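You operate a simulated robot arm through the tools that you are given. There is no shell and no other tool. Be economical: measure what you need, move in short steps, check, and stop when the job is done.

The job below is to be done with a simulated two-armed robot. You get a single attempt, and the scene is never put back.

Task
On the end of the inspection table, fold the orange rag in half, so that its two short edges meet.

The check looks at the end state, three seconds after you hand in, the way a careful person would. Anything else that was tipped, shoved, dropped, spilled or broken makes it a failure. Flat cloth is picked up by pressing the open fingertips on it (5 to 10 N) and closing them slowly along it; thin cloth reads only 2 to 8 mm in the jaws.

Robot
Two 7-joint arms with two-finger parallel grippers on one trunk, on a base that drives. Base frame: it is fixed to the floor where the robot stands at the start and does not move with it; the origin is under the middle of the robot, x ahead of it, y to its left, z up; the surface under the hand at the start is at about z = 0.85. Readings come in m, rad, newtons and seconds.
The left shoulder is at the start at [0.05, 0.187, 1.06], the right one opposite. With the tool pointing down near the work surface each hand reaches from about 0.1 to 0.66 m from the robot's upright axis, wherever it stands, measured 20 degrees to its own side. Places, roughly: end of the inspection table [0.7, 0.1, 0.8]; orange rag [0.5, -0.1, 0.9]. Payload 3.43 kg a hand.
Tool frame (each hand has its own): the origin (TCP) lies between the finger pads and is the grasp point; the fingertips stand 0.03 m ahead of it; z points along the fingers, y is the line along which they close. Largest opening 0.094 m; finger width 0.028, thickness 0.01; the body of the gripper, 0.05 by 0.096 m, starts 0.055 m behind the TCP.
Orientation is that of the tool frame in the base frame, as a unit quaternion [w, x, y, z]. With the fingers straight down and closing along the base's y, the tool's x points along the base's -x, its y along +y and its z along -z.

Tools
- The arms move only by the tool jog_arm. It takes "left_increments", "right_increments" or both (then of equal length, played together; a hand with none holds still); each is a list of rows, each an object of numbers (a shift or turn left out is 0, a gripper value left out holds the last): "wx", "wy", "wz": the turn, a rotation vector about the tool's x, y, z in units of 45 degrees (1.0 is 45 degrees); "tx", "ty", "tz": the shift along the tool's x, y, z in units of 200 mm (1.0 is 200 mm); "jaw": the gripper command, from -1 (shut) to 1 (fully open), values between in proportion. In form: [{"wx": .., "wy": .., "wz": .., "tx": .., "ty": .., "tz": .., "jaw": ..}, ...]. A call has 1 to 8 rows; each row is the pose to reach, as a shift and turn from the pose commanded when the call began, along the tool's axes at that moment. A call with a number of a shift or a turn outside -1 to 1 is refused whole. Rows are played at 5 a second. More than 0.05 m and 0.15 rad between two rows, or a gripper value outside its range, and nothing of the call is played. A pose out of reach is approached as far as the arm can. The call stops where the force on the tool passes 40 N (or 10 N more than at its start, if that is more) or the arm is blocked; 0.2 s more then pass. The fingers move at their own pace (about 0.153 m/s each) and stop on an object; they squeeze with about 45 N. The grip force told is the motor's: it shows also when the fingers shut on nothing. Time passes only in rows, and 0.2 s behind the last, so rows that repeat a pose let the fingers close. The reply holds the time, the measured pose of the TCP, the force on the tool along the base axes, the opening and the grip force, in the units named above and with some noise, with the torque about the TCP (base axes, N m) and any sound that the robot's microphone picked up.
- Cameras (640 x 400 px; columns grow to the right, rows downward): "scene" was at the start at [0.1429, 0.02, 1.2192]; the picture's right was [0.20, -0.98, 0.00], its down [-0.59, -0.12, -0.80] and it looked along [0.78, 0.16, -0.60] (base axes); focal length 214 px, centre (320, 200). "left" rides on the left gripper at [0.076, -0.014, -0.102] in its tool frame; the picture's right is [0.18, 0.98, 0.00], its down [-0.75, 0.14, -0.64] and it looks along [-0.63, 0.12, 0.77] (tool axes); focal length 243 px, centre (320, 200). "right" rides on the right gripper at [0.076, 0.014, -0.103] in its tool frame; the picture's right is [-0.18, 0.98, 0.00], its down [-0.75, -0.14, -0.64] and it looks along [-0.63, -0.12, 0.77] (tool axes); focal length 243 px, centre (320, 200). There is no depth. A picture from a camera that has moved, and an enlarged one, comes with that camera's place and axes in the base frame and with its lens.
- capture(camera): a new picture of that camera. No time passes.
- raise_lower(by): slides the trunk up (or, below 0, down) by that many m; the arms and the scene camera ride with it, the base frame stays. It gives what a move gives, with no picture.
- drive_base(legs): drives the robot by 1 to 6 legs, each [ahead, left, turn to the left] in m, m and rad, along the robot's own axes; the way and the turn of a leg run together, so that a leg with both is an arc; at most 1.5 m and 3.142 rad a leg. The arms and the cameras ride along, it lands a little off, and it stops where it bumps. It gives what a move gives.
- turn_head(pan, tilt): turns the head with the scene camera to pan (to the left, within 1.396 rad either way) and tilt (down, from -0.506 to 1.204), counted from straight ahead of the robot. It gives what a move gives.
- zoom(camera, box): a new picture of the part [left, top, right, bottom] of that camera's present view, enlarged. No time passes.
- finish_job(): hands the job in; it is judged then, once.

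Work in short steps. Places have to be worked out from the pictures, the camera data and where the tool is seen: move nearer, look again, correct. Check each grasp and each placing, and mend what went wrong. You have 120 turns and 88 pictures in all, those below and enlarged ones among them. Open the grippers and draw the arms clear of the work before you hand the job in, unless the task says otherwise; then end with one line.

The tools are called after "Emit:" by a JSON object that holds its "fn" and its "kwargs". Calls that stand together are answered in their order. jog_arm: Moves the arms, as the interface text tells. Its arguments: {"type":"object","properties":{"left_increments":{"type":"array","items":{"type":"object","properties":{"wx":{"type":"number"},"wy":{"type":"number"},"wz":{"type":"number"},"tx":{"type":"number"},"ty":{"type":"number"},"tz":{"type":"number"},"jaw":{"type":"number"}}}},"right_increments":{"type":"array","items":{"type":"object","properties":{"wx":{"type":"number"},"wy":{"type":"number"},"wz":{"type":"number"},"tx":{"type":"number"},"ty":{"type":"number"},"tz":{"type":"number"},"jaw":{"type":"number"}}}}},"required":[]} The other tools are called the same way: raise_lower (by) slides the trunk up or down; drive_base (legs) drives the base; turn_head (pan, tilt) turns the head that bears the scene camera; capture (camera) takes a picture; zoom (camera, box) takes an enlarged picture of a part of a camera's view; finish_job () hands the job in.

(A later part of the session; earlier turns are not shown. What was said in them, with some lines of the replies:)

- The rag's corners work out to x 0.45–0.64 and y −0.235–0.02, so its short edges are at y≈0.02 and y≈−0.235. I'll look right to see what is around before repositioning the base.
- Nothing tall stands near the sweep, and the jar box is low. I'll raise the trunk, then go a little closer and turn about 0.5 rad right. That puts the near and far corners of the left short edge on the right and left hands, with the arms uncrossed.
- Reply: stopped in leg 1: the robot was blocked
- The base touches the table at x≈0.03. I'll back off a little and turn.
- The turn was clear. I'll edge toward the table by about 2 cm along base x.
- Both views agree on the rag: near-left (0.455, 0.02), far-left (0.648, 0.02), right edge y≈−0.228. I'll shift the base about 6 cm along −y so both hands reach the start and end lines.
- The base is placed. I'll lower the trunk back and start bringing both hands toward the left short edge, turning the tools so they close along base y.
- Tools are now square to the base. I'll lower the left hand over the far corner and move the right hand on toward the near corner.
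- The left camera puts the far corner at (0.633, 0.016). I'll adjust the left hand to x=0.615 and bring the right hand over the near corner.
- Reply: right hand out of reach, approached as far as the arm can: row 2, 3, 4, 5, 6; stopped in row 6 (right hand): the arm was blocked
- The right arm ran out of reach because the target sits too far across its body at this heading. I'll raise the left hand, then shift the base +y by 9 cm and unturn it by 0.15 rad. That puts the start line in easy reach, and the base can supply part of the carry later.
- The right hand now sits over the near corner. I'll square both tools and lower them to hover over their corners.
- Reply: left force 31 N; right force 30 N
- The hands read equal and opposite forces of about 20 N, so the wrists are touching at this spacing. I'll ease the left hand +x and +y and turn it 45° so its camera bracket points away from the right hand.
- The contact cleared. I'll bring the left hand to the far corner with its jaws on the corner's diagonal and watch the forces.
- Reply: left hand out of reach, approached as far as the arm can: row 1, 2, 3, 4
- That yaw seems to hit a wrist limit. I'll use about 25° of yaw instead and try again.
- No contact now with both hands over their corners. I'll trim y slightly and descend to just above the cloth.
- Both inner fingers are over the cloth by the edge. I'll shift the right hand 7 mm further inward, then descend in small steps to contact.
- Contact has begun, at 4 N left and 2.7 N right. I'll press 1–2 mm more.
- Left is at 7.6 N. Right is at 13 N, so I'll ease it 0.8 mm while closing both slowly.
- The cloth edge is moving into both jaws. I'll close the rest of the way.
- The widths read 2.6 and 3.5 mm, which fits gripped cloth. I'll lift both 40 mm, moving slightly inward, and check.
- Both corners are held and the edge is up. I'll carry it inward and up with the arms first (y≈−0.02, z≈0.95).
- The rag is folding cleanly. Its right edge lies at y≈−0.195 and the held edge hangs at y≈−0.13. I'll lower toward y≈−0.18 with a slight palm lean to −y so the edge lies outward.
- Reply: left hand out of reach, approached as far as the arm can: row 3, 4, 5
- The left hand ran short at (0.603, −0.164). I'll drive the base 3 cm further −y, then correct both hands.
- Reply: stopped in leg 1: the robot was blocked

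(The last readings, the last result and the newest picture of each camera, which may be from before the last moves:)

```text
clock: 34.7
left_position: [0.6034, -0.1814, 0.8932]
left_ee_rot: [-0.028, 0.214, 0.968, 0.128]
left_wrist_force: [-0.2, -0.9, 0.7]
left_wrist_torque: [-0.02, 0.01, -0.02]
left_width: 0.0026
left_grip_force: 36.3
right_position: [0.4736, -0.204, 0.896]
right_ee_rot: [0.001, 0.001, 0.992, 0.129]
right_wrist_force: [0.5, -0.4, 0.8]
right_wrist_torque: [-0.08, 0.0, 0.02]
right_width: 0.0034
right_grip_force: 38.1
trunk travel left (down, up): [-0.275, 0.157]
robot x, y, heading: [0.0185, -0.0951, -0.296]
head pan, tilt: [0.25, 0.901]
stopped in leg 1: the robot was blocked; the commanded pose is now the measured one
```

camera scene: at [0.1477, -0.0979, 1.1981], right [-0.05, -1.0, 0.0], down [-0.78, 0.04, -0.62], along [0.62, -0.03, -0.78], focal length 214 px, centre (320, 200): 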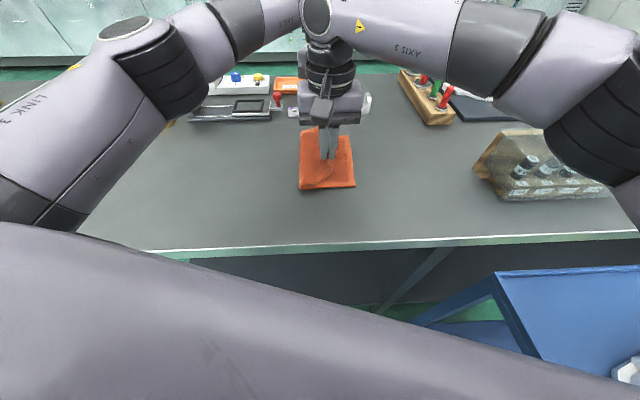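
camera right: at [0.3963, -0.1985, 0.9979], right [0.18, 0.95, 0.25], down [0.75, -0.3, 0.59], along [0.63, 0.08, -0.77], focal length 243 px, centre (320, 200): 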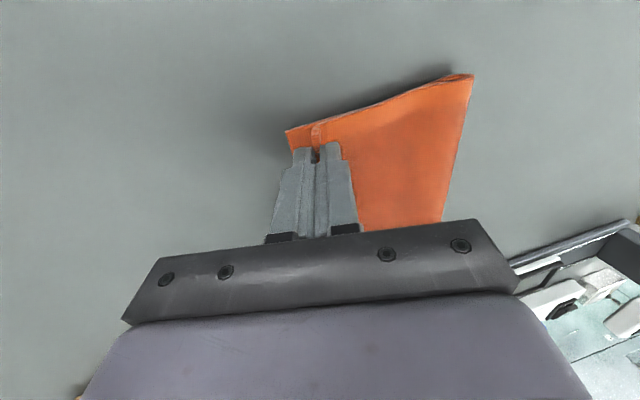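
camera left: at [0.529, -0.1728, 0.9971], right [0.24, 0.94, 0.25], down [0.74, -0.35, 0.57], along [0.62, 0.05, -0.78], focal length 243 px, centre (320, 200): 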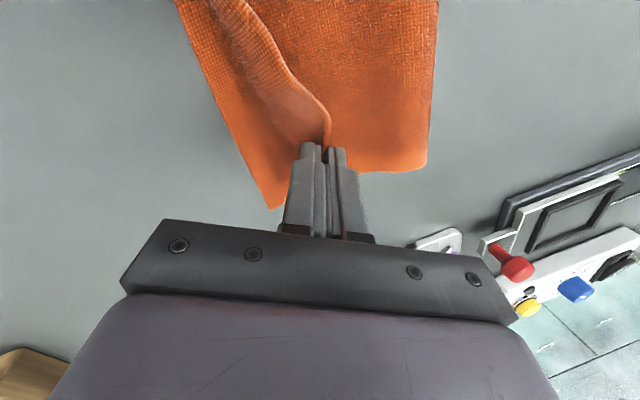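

The base touched something after 1.7 cm, so I'll leave it there. Now I'll correct the hands: left +x 18 mm, right +y 18 mm, both slightly down.

Emit:
{"fn": "jog_arm", "kwargs": {"left_increments": [{"tx": -0.04, "ty": 0.016, "tz": 0.01}, {"tx": -0.084, "ty": 0.032, "tz": 0.024}, {"tx": -0.084, "ty": 0.032, "tz": 0.024}], "right_increments": [{"ty": 0.04, "tz": 0.03}, {"ty": 0.077, "tz": 0.055}, {"ty": 0.077, "tz": 0.062}]}}

Emit:
{"fn": "capture", "kwargs": {"camera": "right"}}

Emit:
{"fn": "capture", "kwargs": {"camera": "left"}}

Emit:
{"fn": "capture", "kwargs": {"camera": "scene"}}

```text
clock: 35.5
left_position: [0.6062, -0.1764, 0.8905]
left_ee_rot: [-0.028, 0.214, 0.968, 0.127]
left_wrist_force: [-0.3, -1.1, 2.4]
left_wrist_torque: [-0.06, 0.07, -0.01]
left_width: 0.0023
left_grip_force: 37.0
left hand out of reach, approached as far as the arm can: row 1, 2, 3
right_position: [0.4726, -0.1858, 0.8878]
right_ee_rot: [0.001, 0.001, 0.992, 0.13]
right_wrist_force: [-0.2, -1.4, 3.4]
right_wrist_torque: [-0.07, 0.01, 0.0]
right_width: 0.0034
right_grip_force: 38.2
trunk travel left (down, up): [-0.275, 0.157]
robot x, y, heading: [0.0202, -0.0936, -0.299]
head pan, tilt: [0.25, 0.901]
```

```text
59 pictures are left
camera right: at [0.3965, -0.1976, 0.9903], right [0.19, 0.95, 0.25], down [0.75, -0.3, 0.59], along [0.63, 0.08, -0.77], focal length 243 px, centre (320, 200)
```

right: 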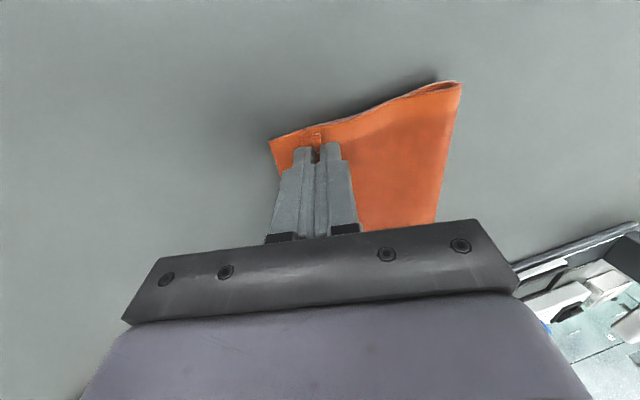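

```text
58 pictures are left
camera left: at [0.5321, -0.1852, 0.9951], right [0.25, 0.94, 0.25], down [0.74, -0.35, 0.57], along [0.62, 0.04, -0.78], focal length 243 px, centre (320, 200)
```

left: 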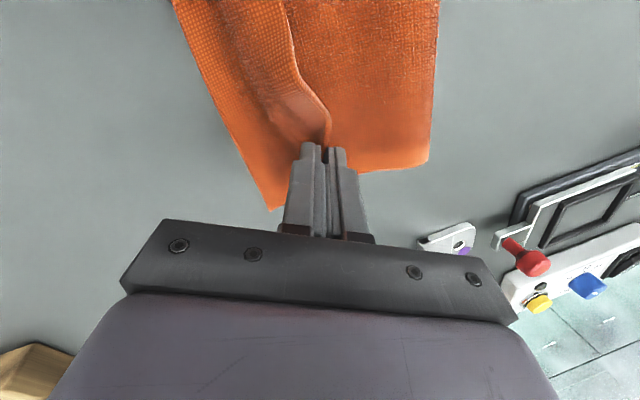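

```text
57 pictures are left
camera scene: at [0.1473, -0.1144, 1.1983], right [-0.05, -1.0, 0.0], down [-0.78, 0.04, -0.62], along [0.62, -0.03, -0.78], focal length 214 px, centre (320, 200)
```

scene: 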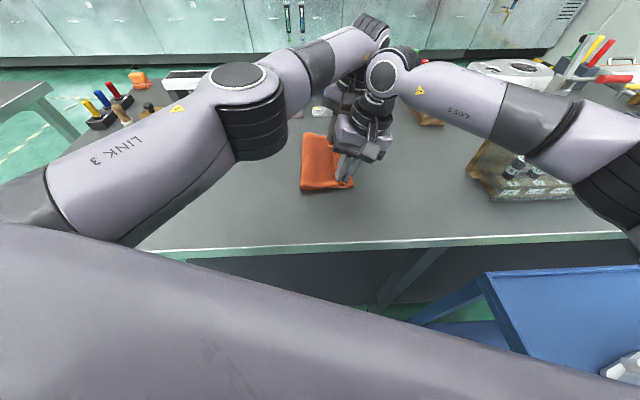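

The left hand needs about +16 mm in x and −22 mm in y to match the far-right corner at (0.638, −0.213). I'll upright the left tool to gain reach while moving it there, and nudge the right hand −11 mm in y.

Emit:
{"fn": "jog_arm", "kwargs": {"left_increments": [{"wx": 0.1, "wy": -0.046, "tz": -0.02}, {"wx": 0.2, "wy": -0.093, "tx": -0.03, "ty": -0.02, "tz": -0.03}, {"wx": 0.3, "wy": -0.139, "tx": -0.06, "ty": -0.036, "tz": -0.03}, {"wx": 0.3, "wy": -0.139, "tx": -0.12, "ty": -0.072, "tz": -0.02}, {"wx": 0.3, "wy": -0.139, "tx": -0.12, "ty": -0.072, "tz": -0.01}], "right_increments": [{"tz": -0.01}, {"tz": -0.014}, {"ty": -0.025, "tz": -0.014}, {"ty": -0.053, "tz": -0.014}, {"ty": -0.053, "tz": -0.014}]}}

Emit:
{"fn": "capture", "kwargs": {"camera": "right"}}

Emit:
{"fn": "capture", "kwargs": {"camera": "left"}}

```text
clock: 36.7
left_position: [0.6201, -0.2002, 0.8883]
left_ee_rot: [0.001, 0.217, 0.976, -0.001]
left_wrist_force: [-7.1, -1.1, 9.1]
left_wrist_torque: [-0.01, 0.2, 0.0]
left_width: 0.0026
left_grip_force: 37.3
right_position: [0.4735, -0.1972, 0.8886]
right_ee_rot: [0.003, 0.002, 0.992, 0.13]
right_wrist_force: [4.3, -0.3, 3.1]
right_wrist_torque: [-0.05, -0.11, -0.03]
right_width: 0.0033
right_grip_force: 37.2
trunk travel left (down, up): [-0.275, 0.157]
robot x, y, heading: [0.017, -0.0978, -0.301]
head pan, tilt: [0.25, 0.901]
```

```text
56 pictures are left
camera right: at [0.396, -0.209, 0.9906], right [0.19, 0.95, 0.25], down [0.75, -0.3, 0.59], along [0.64, 0.08, -0.77], focal length 243 px, centre (320, 200)
```

right: 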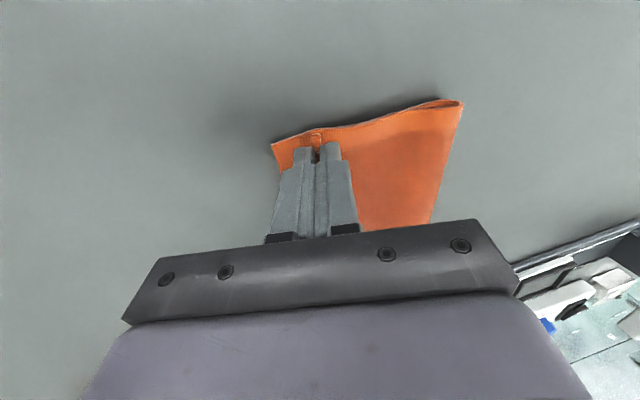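

```text
55 pictures are left
camera left: at [0.5466, -0.1817, 0.9908], right [0.25, 0.97, 0.0], down [0.74, -0.19, 0.64], along [0.62, -0.16, -0.77], focal length 243 px, centre (320, 200)
```

left: 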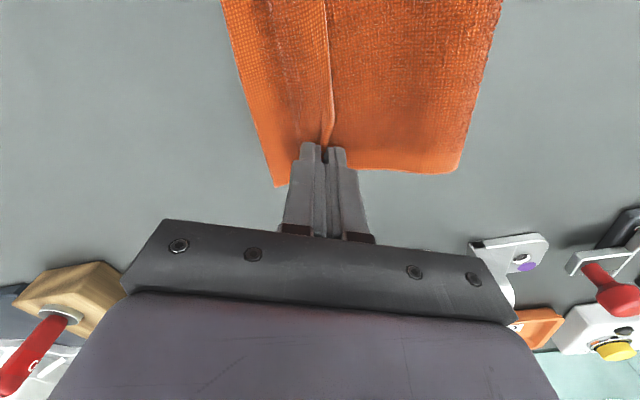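

The fingertips dragged the bottom layer a little, and the bottom edge is still about 2 cm (left) and 1 cm (right) beyond the held edge. I'll lift 12 mm, move, and set down without dragging.

Emit:
{"fn": "jog_arm", "kwargs": {"left_increments": [{"tz": -0.03}, {"tz": -0.06}, {"tz": -0.06, "tx": -0.023, "ty": -0.05}, {"tz": -0.06, "tx": -0.046, "ty": -0.1}, {"tz": -0.06, "tx": -0.046, "ty": -0.1}], "right_increments": [{"tz": -0.03}, {"tz": -0.06, "ty": 0.012}, {"tz": -0.06, "ty": -0.015}, {"tz": -0.07, "ty": -0.04}, {"tz": -0.07, "ty": -0.04}]}}

Emit:
{"fn": "capture", "kwargs": {"camera": "right"}}

Emit:
{"fn": "capture", "kwargs": {"camera": "left"}}

```text
clock: 37.9
left_position: [0.6148, -0.2149, 0.8974]
left_ee_rot: [0.001, 0.216, 0.976, 0.001]
left_wrist_force: [-0.9, -0.5, 0.4]
left_wrist_torque: [0.05, 0.01, 0.04]
left_width: 0.0024
left_grip_force: 37.7
left hand out of reach, approached as far as the arm can: row 3, 4, 5
right_position: [0.4726, -0.2068, 0.8985]
right_ee_rot: [0.001, 0.001, 0.991, 0.13]
right_wrist_force: [0.6, -0.5, 0.3]
right_wrist_torque: [-0.06, -0.01, 0.0]
right_width: 0.0032
right_grip_force: 37.8
trunk travel left (down, up): [-0.275, 0.157]
robot x, y, heading: [0.016, -0.0934, -0.303]
head pan, tilt: [0.25, 0.901]
```

```text
54 pictures are left
camera right: at [0.3967, -0.2195, 1.0011], right [0.19, 0.95, 0.25], down [0.75, -0.3, 0.59], along [0.63, 0.08, -0.77], focal length 243 px, centre (320, 200)
```

right: 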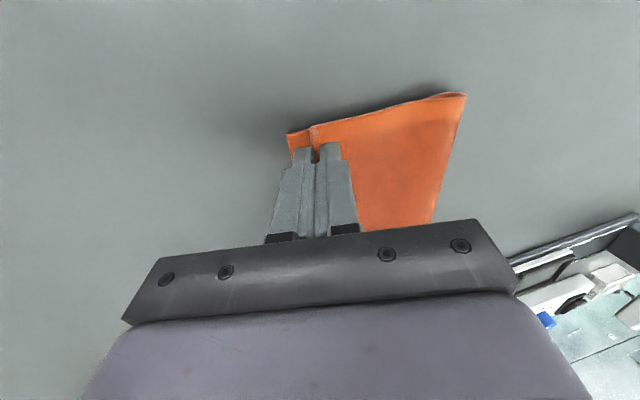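

```text
53 pictures are left
camera left: at [0.5397, -0.196, 1.0008], right [0.25, 0.97, 0.0], down [0.74, -0.19, 0.64], along [0.62, -0.16, -0.77], focal length 243 px, centre (320, 200)
```

left: 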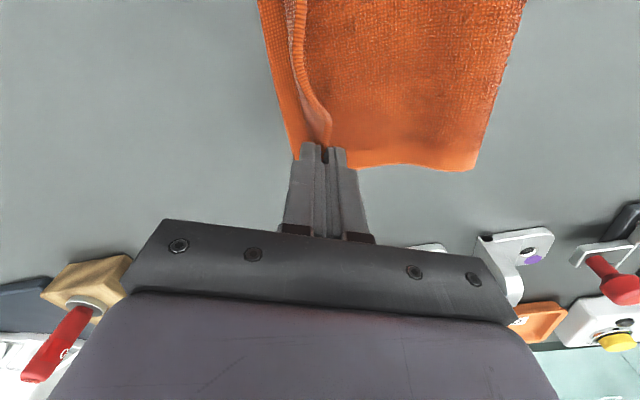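

The alignment is close now. I'll set both down straight and open the jaws slightly.

Emit:
{"fn": "jog_arm", "kwargs": {"left_increments": [{"tz": 0.02}, {"tz": 0.04}, {"tz": 0.048}, {"tz": 0.048}, {"tz": 0.048, "jaw": -0.85}, {"tz": 0.048, "jaw": -0.75}, {"tz": 0.048, "jaw": -0.7}], "right_increments": [{"tz": 0.02, "ty": -0.005}, {"tz": 0.04, "ty": -0.01}, {"tz": 0.053, "ty": -0.014}, {"tz": 0.053, "ty": -0.014}, {"tz": 0.053, "ty": -0.014, "jaw": -0.85}, {"tz": 0.053, "ty": -0.014, "jaw": -0.75}, {"tz": 0.053, "ty": -0.014, "jaw": -0.7}]}}

Emit:
{"fn": "capture", "kwargs": {"camera": "right"}}

Emit:
{"fn": "capture", "kwargs": {"camera": "left"}}

```text
clock: 39.5
left_position: [0.6128, -0.214, 0.8872]
left_ee_rot: [0.0, 0.216, 0.976, 0.0]
left_wrist_force: [-0.3, -0.4, 1.9]
left_wrist_torque: [-0.01, 0.01, -0.01]
left_width: 0.0139
left_grip_force: 0.0
right_position: [0.4726, -0.2085, 0.8882]
right_ee_rot: [0.001, 0.001, 0.992, 0.13]
right_wrist_force: [0.5, 0.6, 0.9]
right_wrist_torque: [0.01, 0.0, -0.02]
right_width: 0.0138
right_grip_force: 0.0
trunk travel left (down, up): [-0.275, 0.157]
robot x, y, heading: [0.0166, -0.0965, -0.299]
head pan, tilt: [0.25, 0.901]
```

```text
52 pictures are left
camera right: at [0.397, -0.2195, 0.9902], right [0.19, 0.95, 0.25], down [0.75, -0.3, 0.59], along [0.63, 0.08, -0.77], focal length 243 px, centre (320, 200)
```

right: 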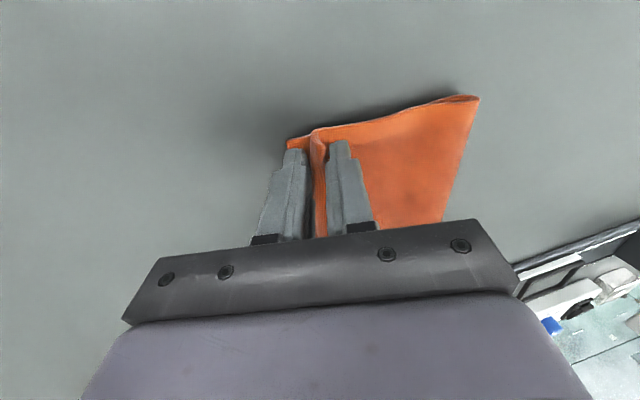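

```text
51 pictures are left
camera left: at [0.5395, -0.196, 0.9911], right [0.25, 0.97, 0.0], down [0.74, -0.19, 0.64], along [0.62, -0.16, -0.77], focal length 243 px, centre (320, 200)
```

left: 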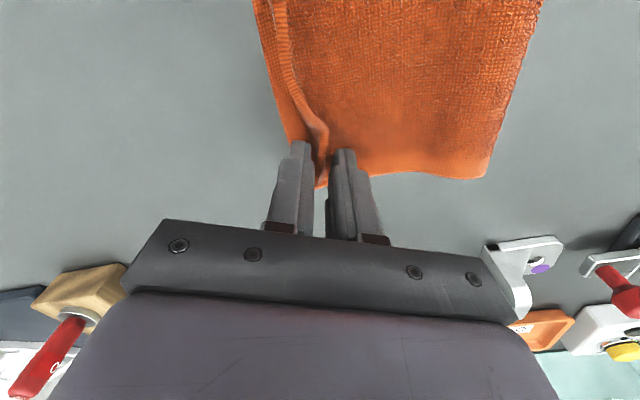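

The jaws have released. I'll open a little more and lift both hands, with the right one sweeping slightly −y.

Emit:
{"fn": "jog_arm", "kwargs": {"left_increments": [{"tz": -0.01, "jaw": -0.5}, {"tz": -0.04, "jaw": -0.5}, {"tz": -0.08}, {"tz": -0.15}, {"tz": -0.25}, {"tz": -0.4}], "right_increments": [{"tz": -0.01, "jaw": -0.5}, {"tz": -0.04, "ty": -0.04}, {"tz": -0.08, "ty": -0.08}, {"tz": -0.15, "ty": -0.08}, {"tz": -0.25, "ty": -0.08}, {"tz": -0.4, "ty": -0.08}]}}

Emit:
{"fn": "capture", "kwargs": {"camera": "right"}}

Emit:
{"fn": "capture", "kwargs": {"camera": "left"}}

```text
clock: 40.9
left_position: [0.6065, -0.2104, 0.967]
left_ee_rot: [0.001, 0.217, 0.976, 0.002]
left_wrist_force: [0.4, -0.3, 0.4]
left_wrist_torque: [0.0, -0.02, 0.02]
left_width: 0.0236
left_grip_force: 0.0
left hand out of reach, approached as far as the arm can: row 5, 6
right_position: [0.4722, -0.2461, 0.9606]
right_ee_rot: [0.002, 0.001, 0.991, 0.13]
right_wrist_force: [-0.1, -0.3, 0.2]
right_wrist_torque: [0.06, -0.02, 0.01]
right_width: 0.0235
right_grip_force: 0.1
trunk travel left (down, up): [-0.275, 0.157]
robot x, y, heading: [0.0191, -0.0992, -0.295]
head pan, tilt: [0.25, 0.901]
```

```text
50 pictures are left
camera right: at [0.396, -0.2579, 1.0629], right [0.19, 0.95, 0.25], down [0.75, -0.3, 0.59], along [0.63, 0.08, -0.77], focal length 243 px, centre (320, 200)
```

right: 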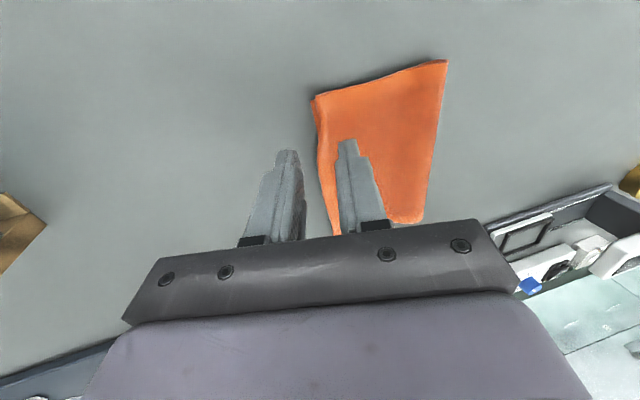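

```text
49 pictures are left
camera left: at [0.5328, -0.1922, 1.0698], right [0.25, 0.97, 0.0], down [0.74, -0.19, 0.64], along [0.62, -0.16, -0.77], focal length 243 px, centre (320, 200)
```

left: 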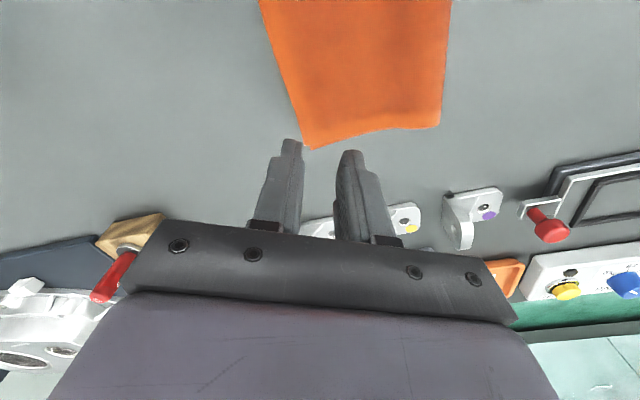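

The edge has fallen outward and looks well aligned. I'll draw the hands clear and inspect.

Emit:
{"fn": "jog_arm", "kwargs": {"left_increments": [{"tz": -0.15}, {"tz": -0.3, "ty": 0.1}, {"tz": -0.4, "ty": 0.3}, {"tz": -0.4, "ty": 0.5}, {"tz": -0.4, "ty": 0.7, "tx": 0.1}, {"tz": -0.4, "ty": 0.85, "tx": 0.25}], "right_increments": [{"tz": -0.15}, {"tz": -0.3}, {"tz": -0.35, "tx": 0.15}, {"tz": -0.35, "tx": 0.3}, {"tz": -0.35, "tx": 0.45, "ty": -0.05}, {"tz": -0.35, "tx": 0.5, "ty": -0.2}]}}

Emit:
{"fn": "zoom", "kwargs": {"camera": "scene", "box": [240, 100, 440, 225]}}

Emit:
{"fn": "capture", "kwargs": {"camera": "right"}}

```text
clock: 42.3
left_position: [0.6316, -0.0335, 1.0476]
left_ee_rot: [0.0, 0.215, 0.977, -0.001]
left_wrist_force: [-0.2, -0.1, -0.4]
left_wrist_torque: [0.03, 0.01, 0.02]
left_width: 0.0235
left_grip_force: 0.0
left hand out of reach, approached as far as the arm can: row 1, 2, 3, 4
right_position: [0.3716, -0.2992, 1.0193]
right_ee_rot: [0.002, 0.001, 0.992, 0.13]
right_wrist_force: [0.6, -0.9, -0.8]
right_wrist_torque: [-0.04, -0.01, -0.01]
right_width: 0.0235
right_grip_force: 0.1
trunk travel left (down, up): [-0.275, 0.157]
robot x, y, heading: [0.0132, -0.0976, -0.302]
head pan, tilt: [0.25, 0.901]
```

```text
3.20 times, centred on (340, 162) of scene
camera zoom: at [0.1476, -0.1141, 1.1982], right [-0.05, -1.0, 0.0], down [-0.78, 0.04, -0.62], along [0.62, -0.03, -0.78], focal length 686 px, centre (256, 320)
```

zoom: 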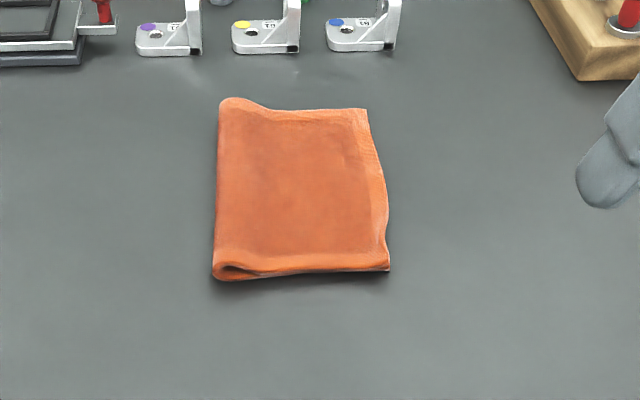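

```text
47 pictures are left
camera right: at [0.2959, -0.3115, 1.1205], right [0.19, 0.95, 0.25], down [0.75, -0.3, 0.59], along [0.63, 0.08, -0.77], focal length 243 px, centre (320, 200)
```

right: 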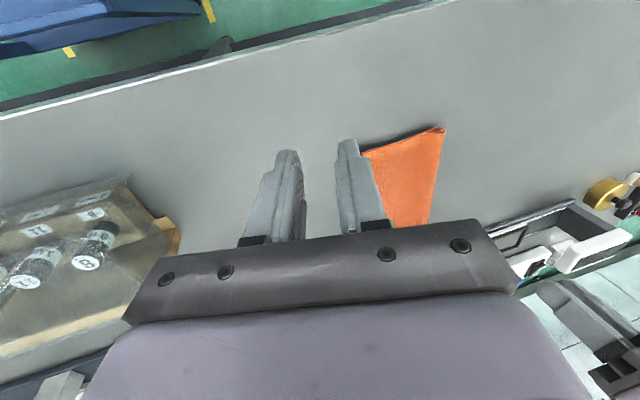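

That looks like a clean half fold. I'll zoom in on the open edge to verify that the short edges meet.

Emit:
{"fn": "zoom", "kwargs": {"camera": "scene", "box": [300, 125, 380, 195]}}

Emit:
{"fn": "zoom", "kwargs": {"camera": "right", "box": [330, 110, 460, 230]}}

```text
5.71 times, centred on (340, 160) of scene
camera zoom: at [0.1476, -0.1141, 1.1982], right [-0.05, -1.0, 0.0], down [-0.78, 0.04, -0.62], along [0.62, -0.03, -0.78], focal length 1226 px, centre (206, 429)
```

zoom: 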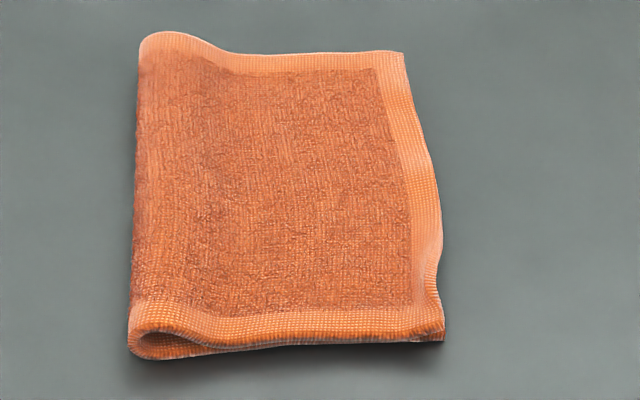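

```text
3.33 times, centred on (395, 170) of right
camera zoom: at [0.2959, -0.3115, 1.1205], right [0.19, 0.95, 0.25], down [0.75, -0.3, 0.59], along [0.63, 0.08, -0.77], focal length 809 px, centre (70, 300)
```

zoom: 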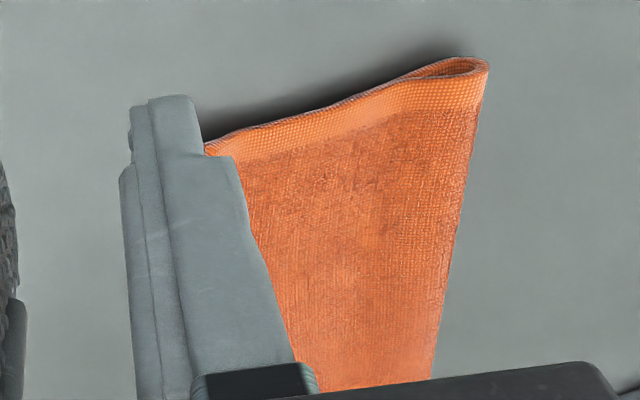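

The fold is about 0.12–0.124 m wide, half of roughly 0.25 m, with the edges coinciding at the corners. I'll open the grippers, draw back further, and take one view of the open edge.

Emit:
{"fn": "jog_arm", "kwargs": {"left_increments": [{"ty": 0.15, "jaw": 0.5}, {"ty": 0.3, "tx": 0.1, "jaw": 1}, {"ty": 0.45, "tx": 0.2}], "right_increments": [{"ty": -0.15, "tz": -0.05, "jaw": 0.5}, {"ty": -0.3, "tz": -0.08, "jaw": 1}, {"ty": -0.45, "tz": -0.1}]}}

Emit:
{"fn": "zoom", "kwargs": {"camera": "right", "box": [360, 80, 560, 240]}}

Emit:
{"fn": "capture", "kwargs": {"camera": "scene"}}

```text
clock: 43.1
left_position: [0.6341, 0.0651, 1.047]
left_ee_rot: [0.001, 0.216, 0.976, 0.0]
left_wrist_force: [0.0, -0.3, 0.8]
left_wrist_torque: [0.0, 0.05, -0.02]
left_width: 0.0939
left_grip_force: 0.1
right_position: [0.3723, -0.3937, 1.0148]
right_ee_rot: [0.002, 0.002, 0.992, 0.129]
right_wrist_force: [0.5, -0.1, 0.8]
right_wrist_torque: [0.06, 0.0, 0.01]
right_width: 0.0939
right_grip_force: 0.1
trunk travel left (down, up): [-0.275, 0.157]
robot x, y, heading: [0.018, -0.095, -0.298]
head pan, tilt: [0.25, 0.901]
```

```text
2.50 times, centred on (460, 160) of right
camera zoom: at [0.296, -0.4049, 1.1175], right [0.18, 0.95, 0.25], down [0.75, -0.3, 0.59], along [0.63, 0.08, -0.77], focal length 606 px, centre (-30, 300)
```

zoom: 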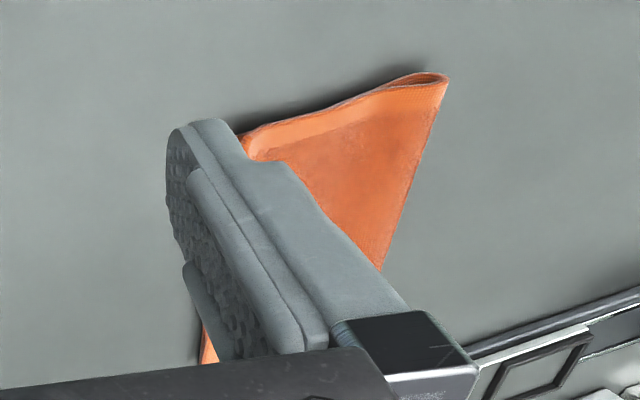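

```text
43 pictures are left
camera scene: at [0.1477, -0.1141, 1.1982], right [-0.05, -1.0, 0.0], down [-0.78, 0.04, -0.62], along [0.62, -0.03, -0.78], focal length 214 px, centre (320, 200)
```

scene: 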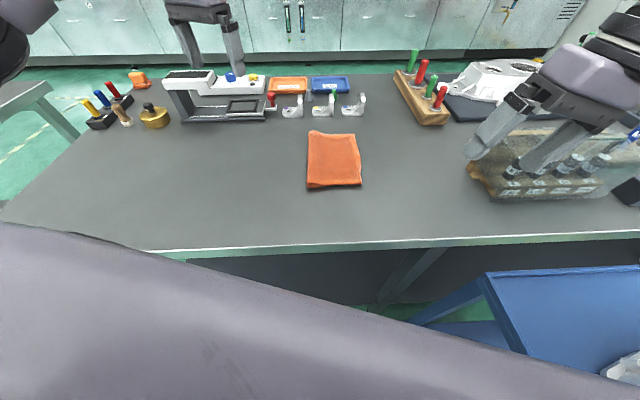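

The rag lies folded with its edges together, the other objects and the cart are where they were, and both hands are open and clear. I'll hand the job in.

Emit:
{"fn": "finish_job", "kwargs": {}}

```text
The job is handed in.
```

The orange rag is folded in half with its two short edges meeting to within a few millimetres by camera. Nothing else on the table moved, and both hands are open and clear. The base was stopped by a bump twice, once at the table and once during the last sideways drive; the table and cart look unmoved in the pictures.
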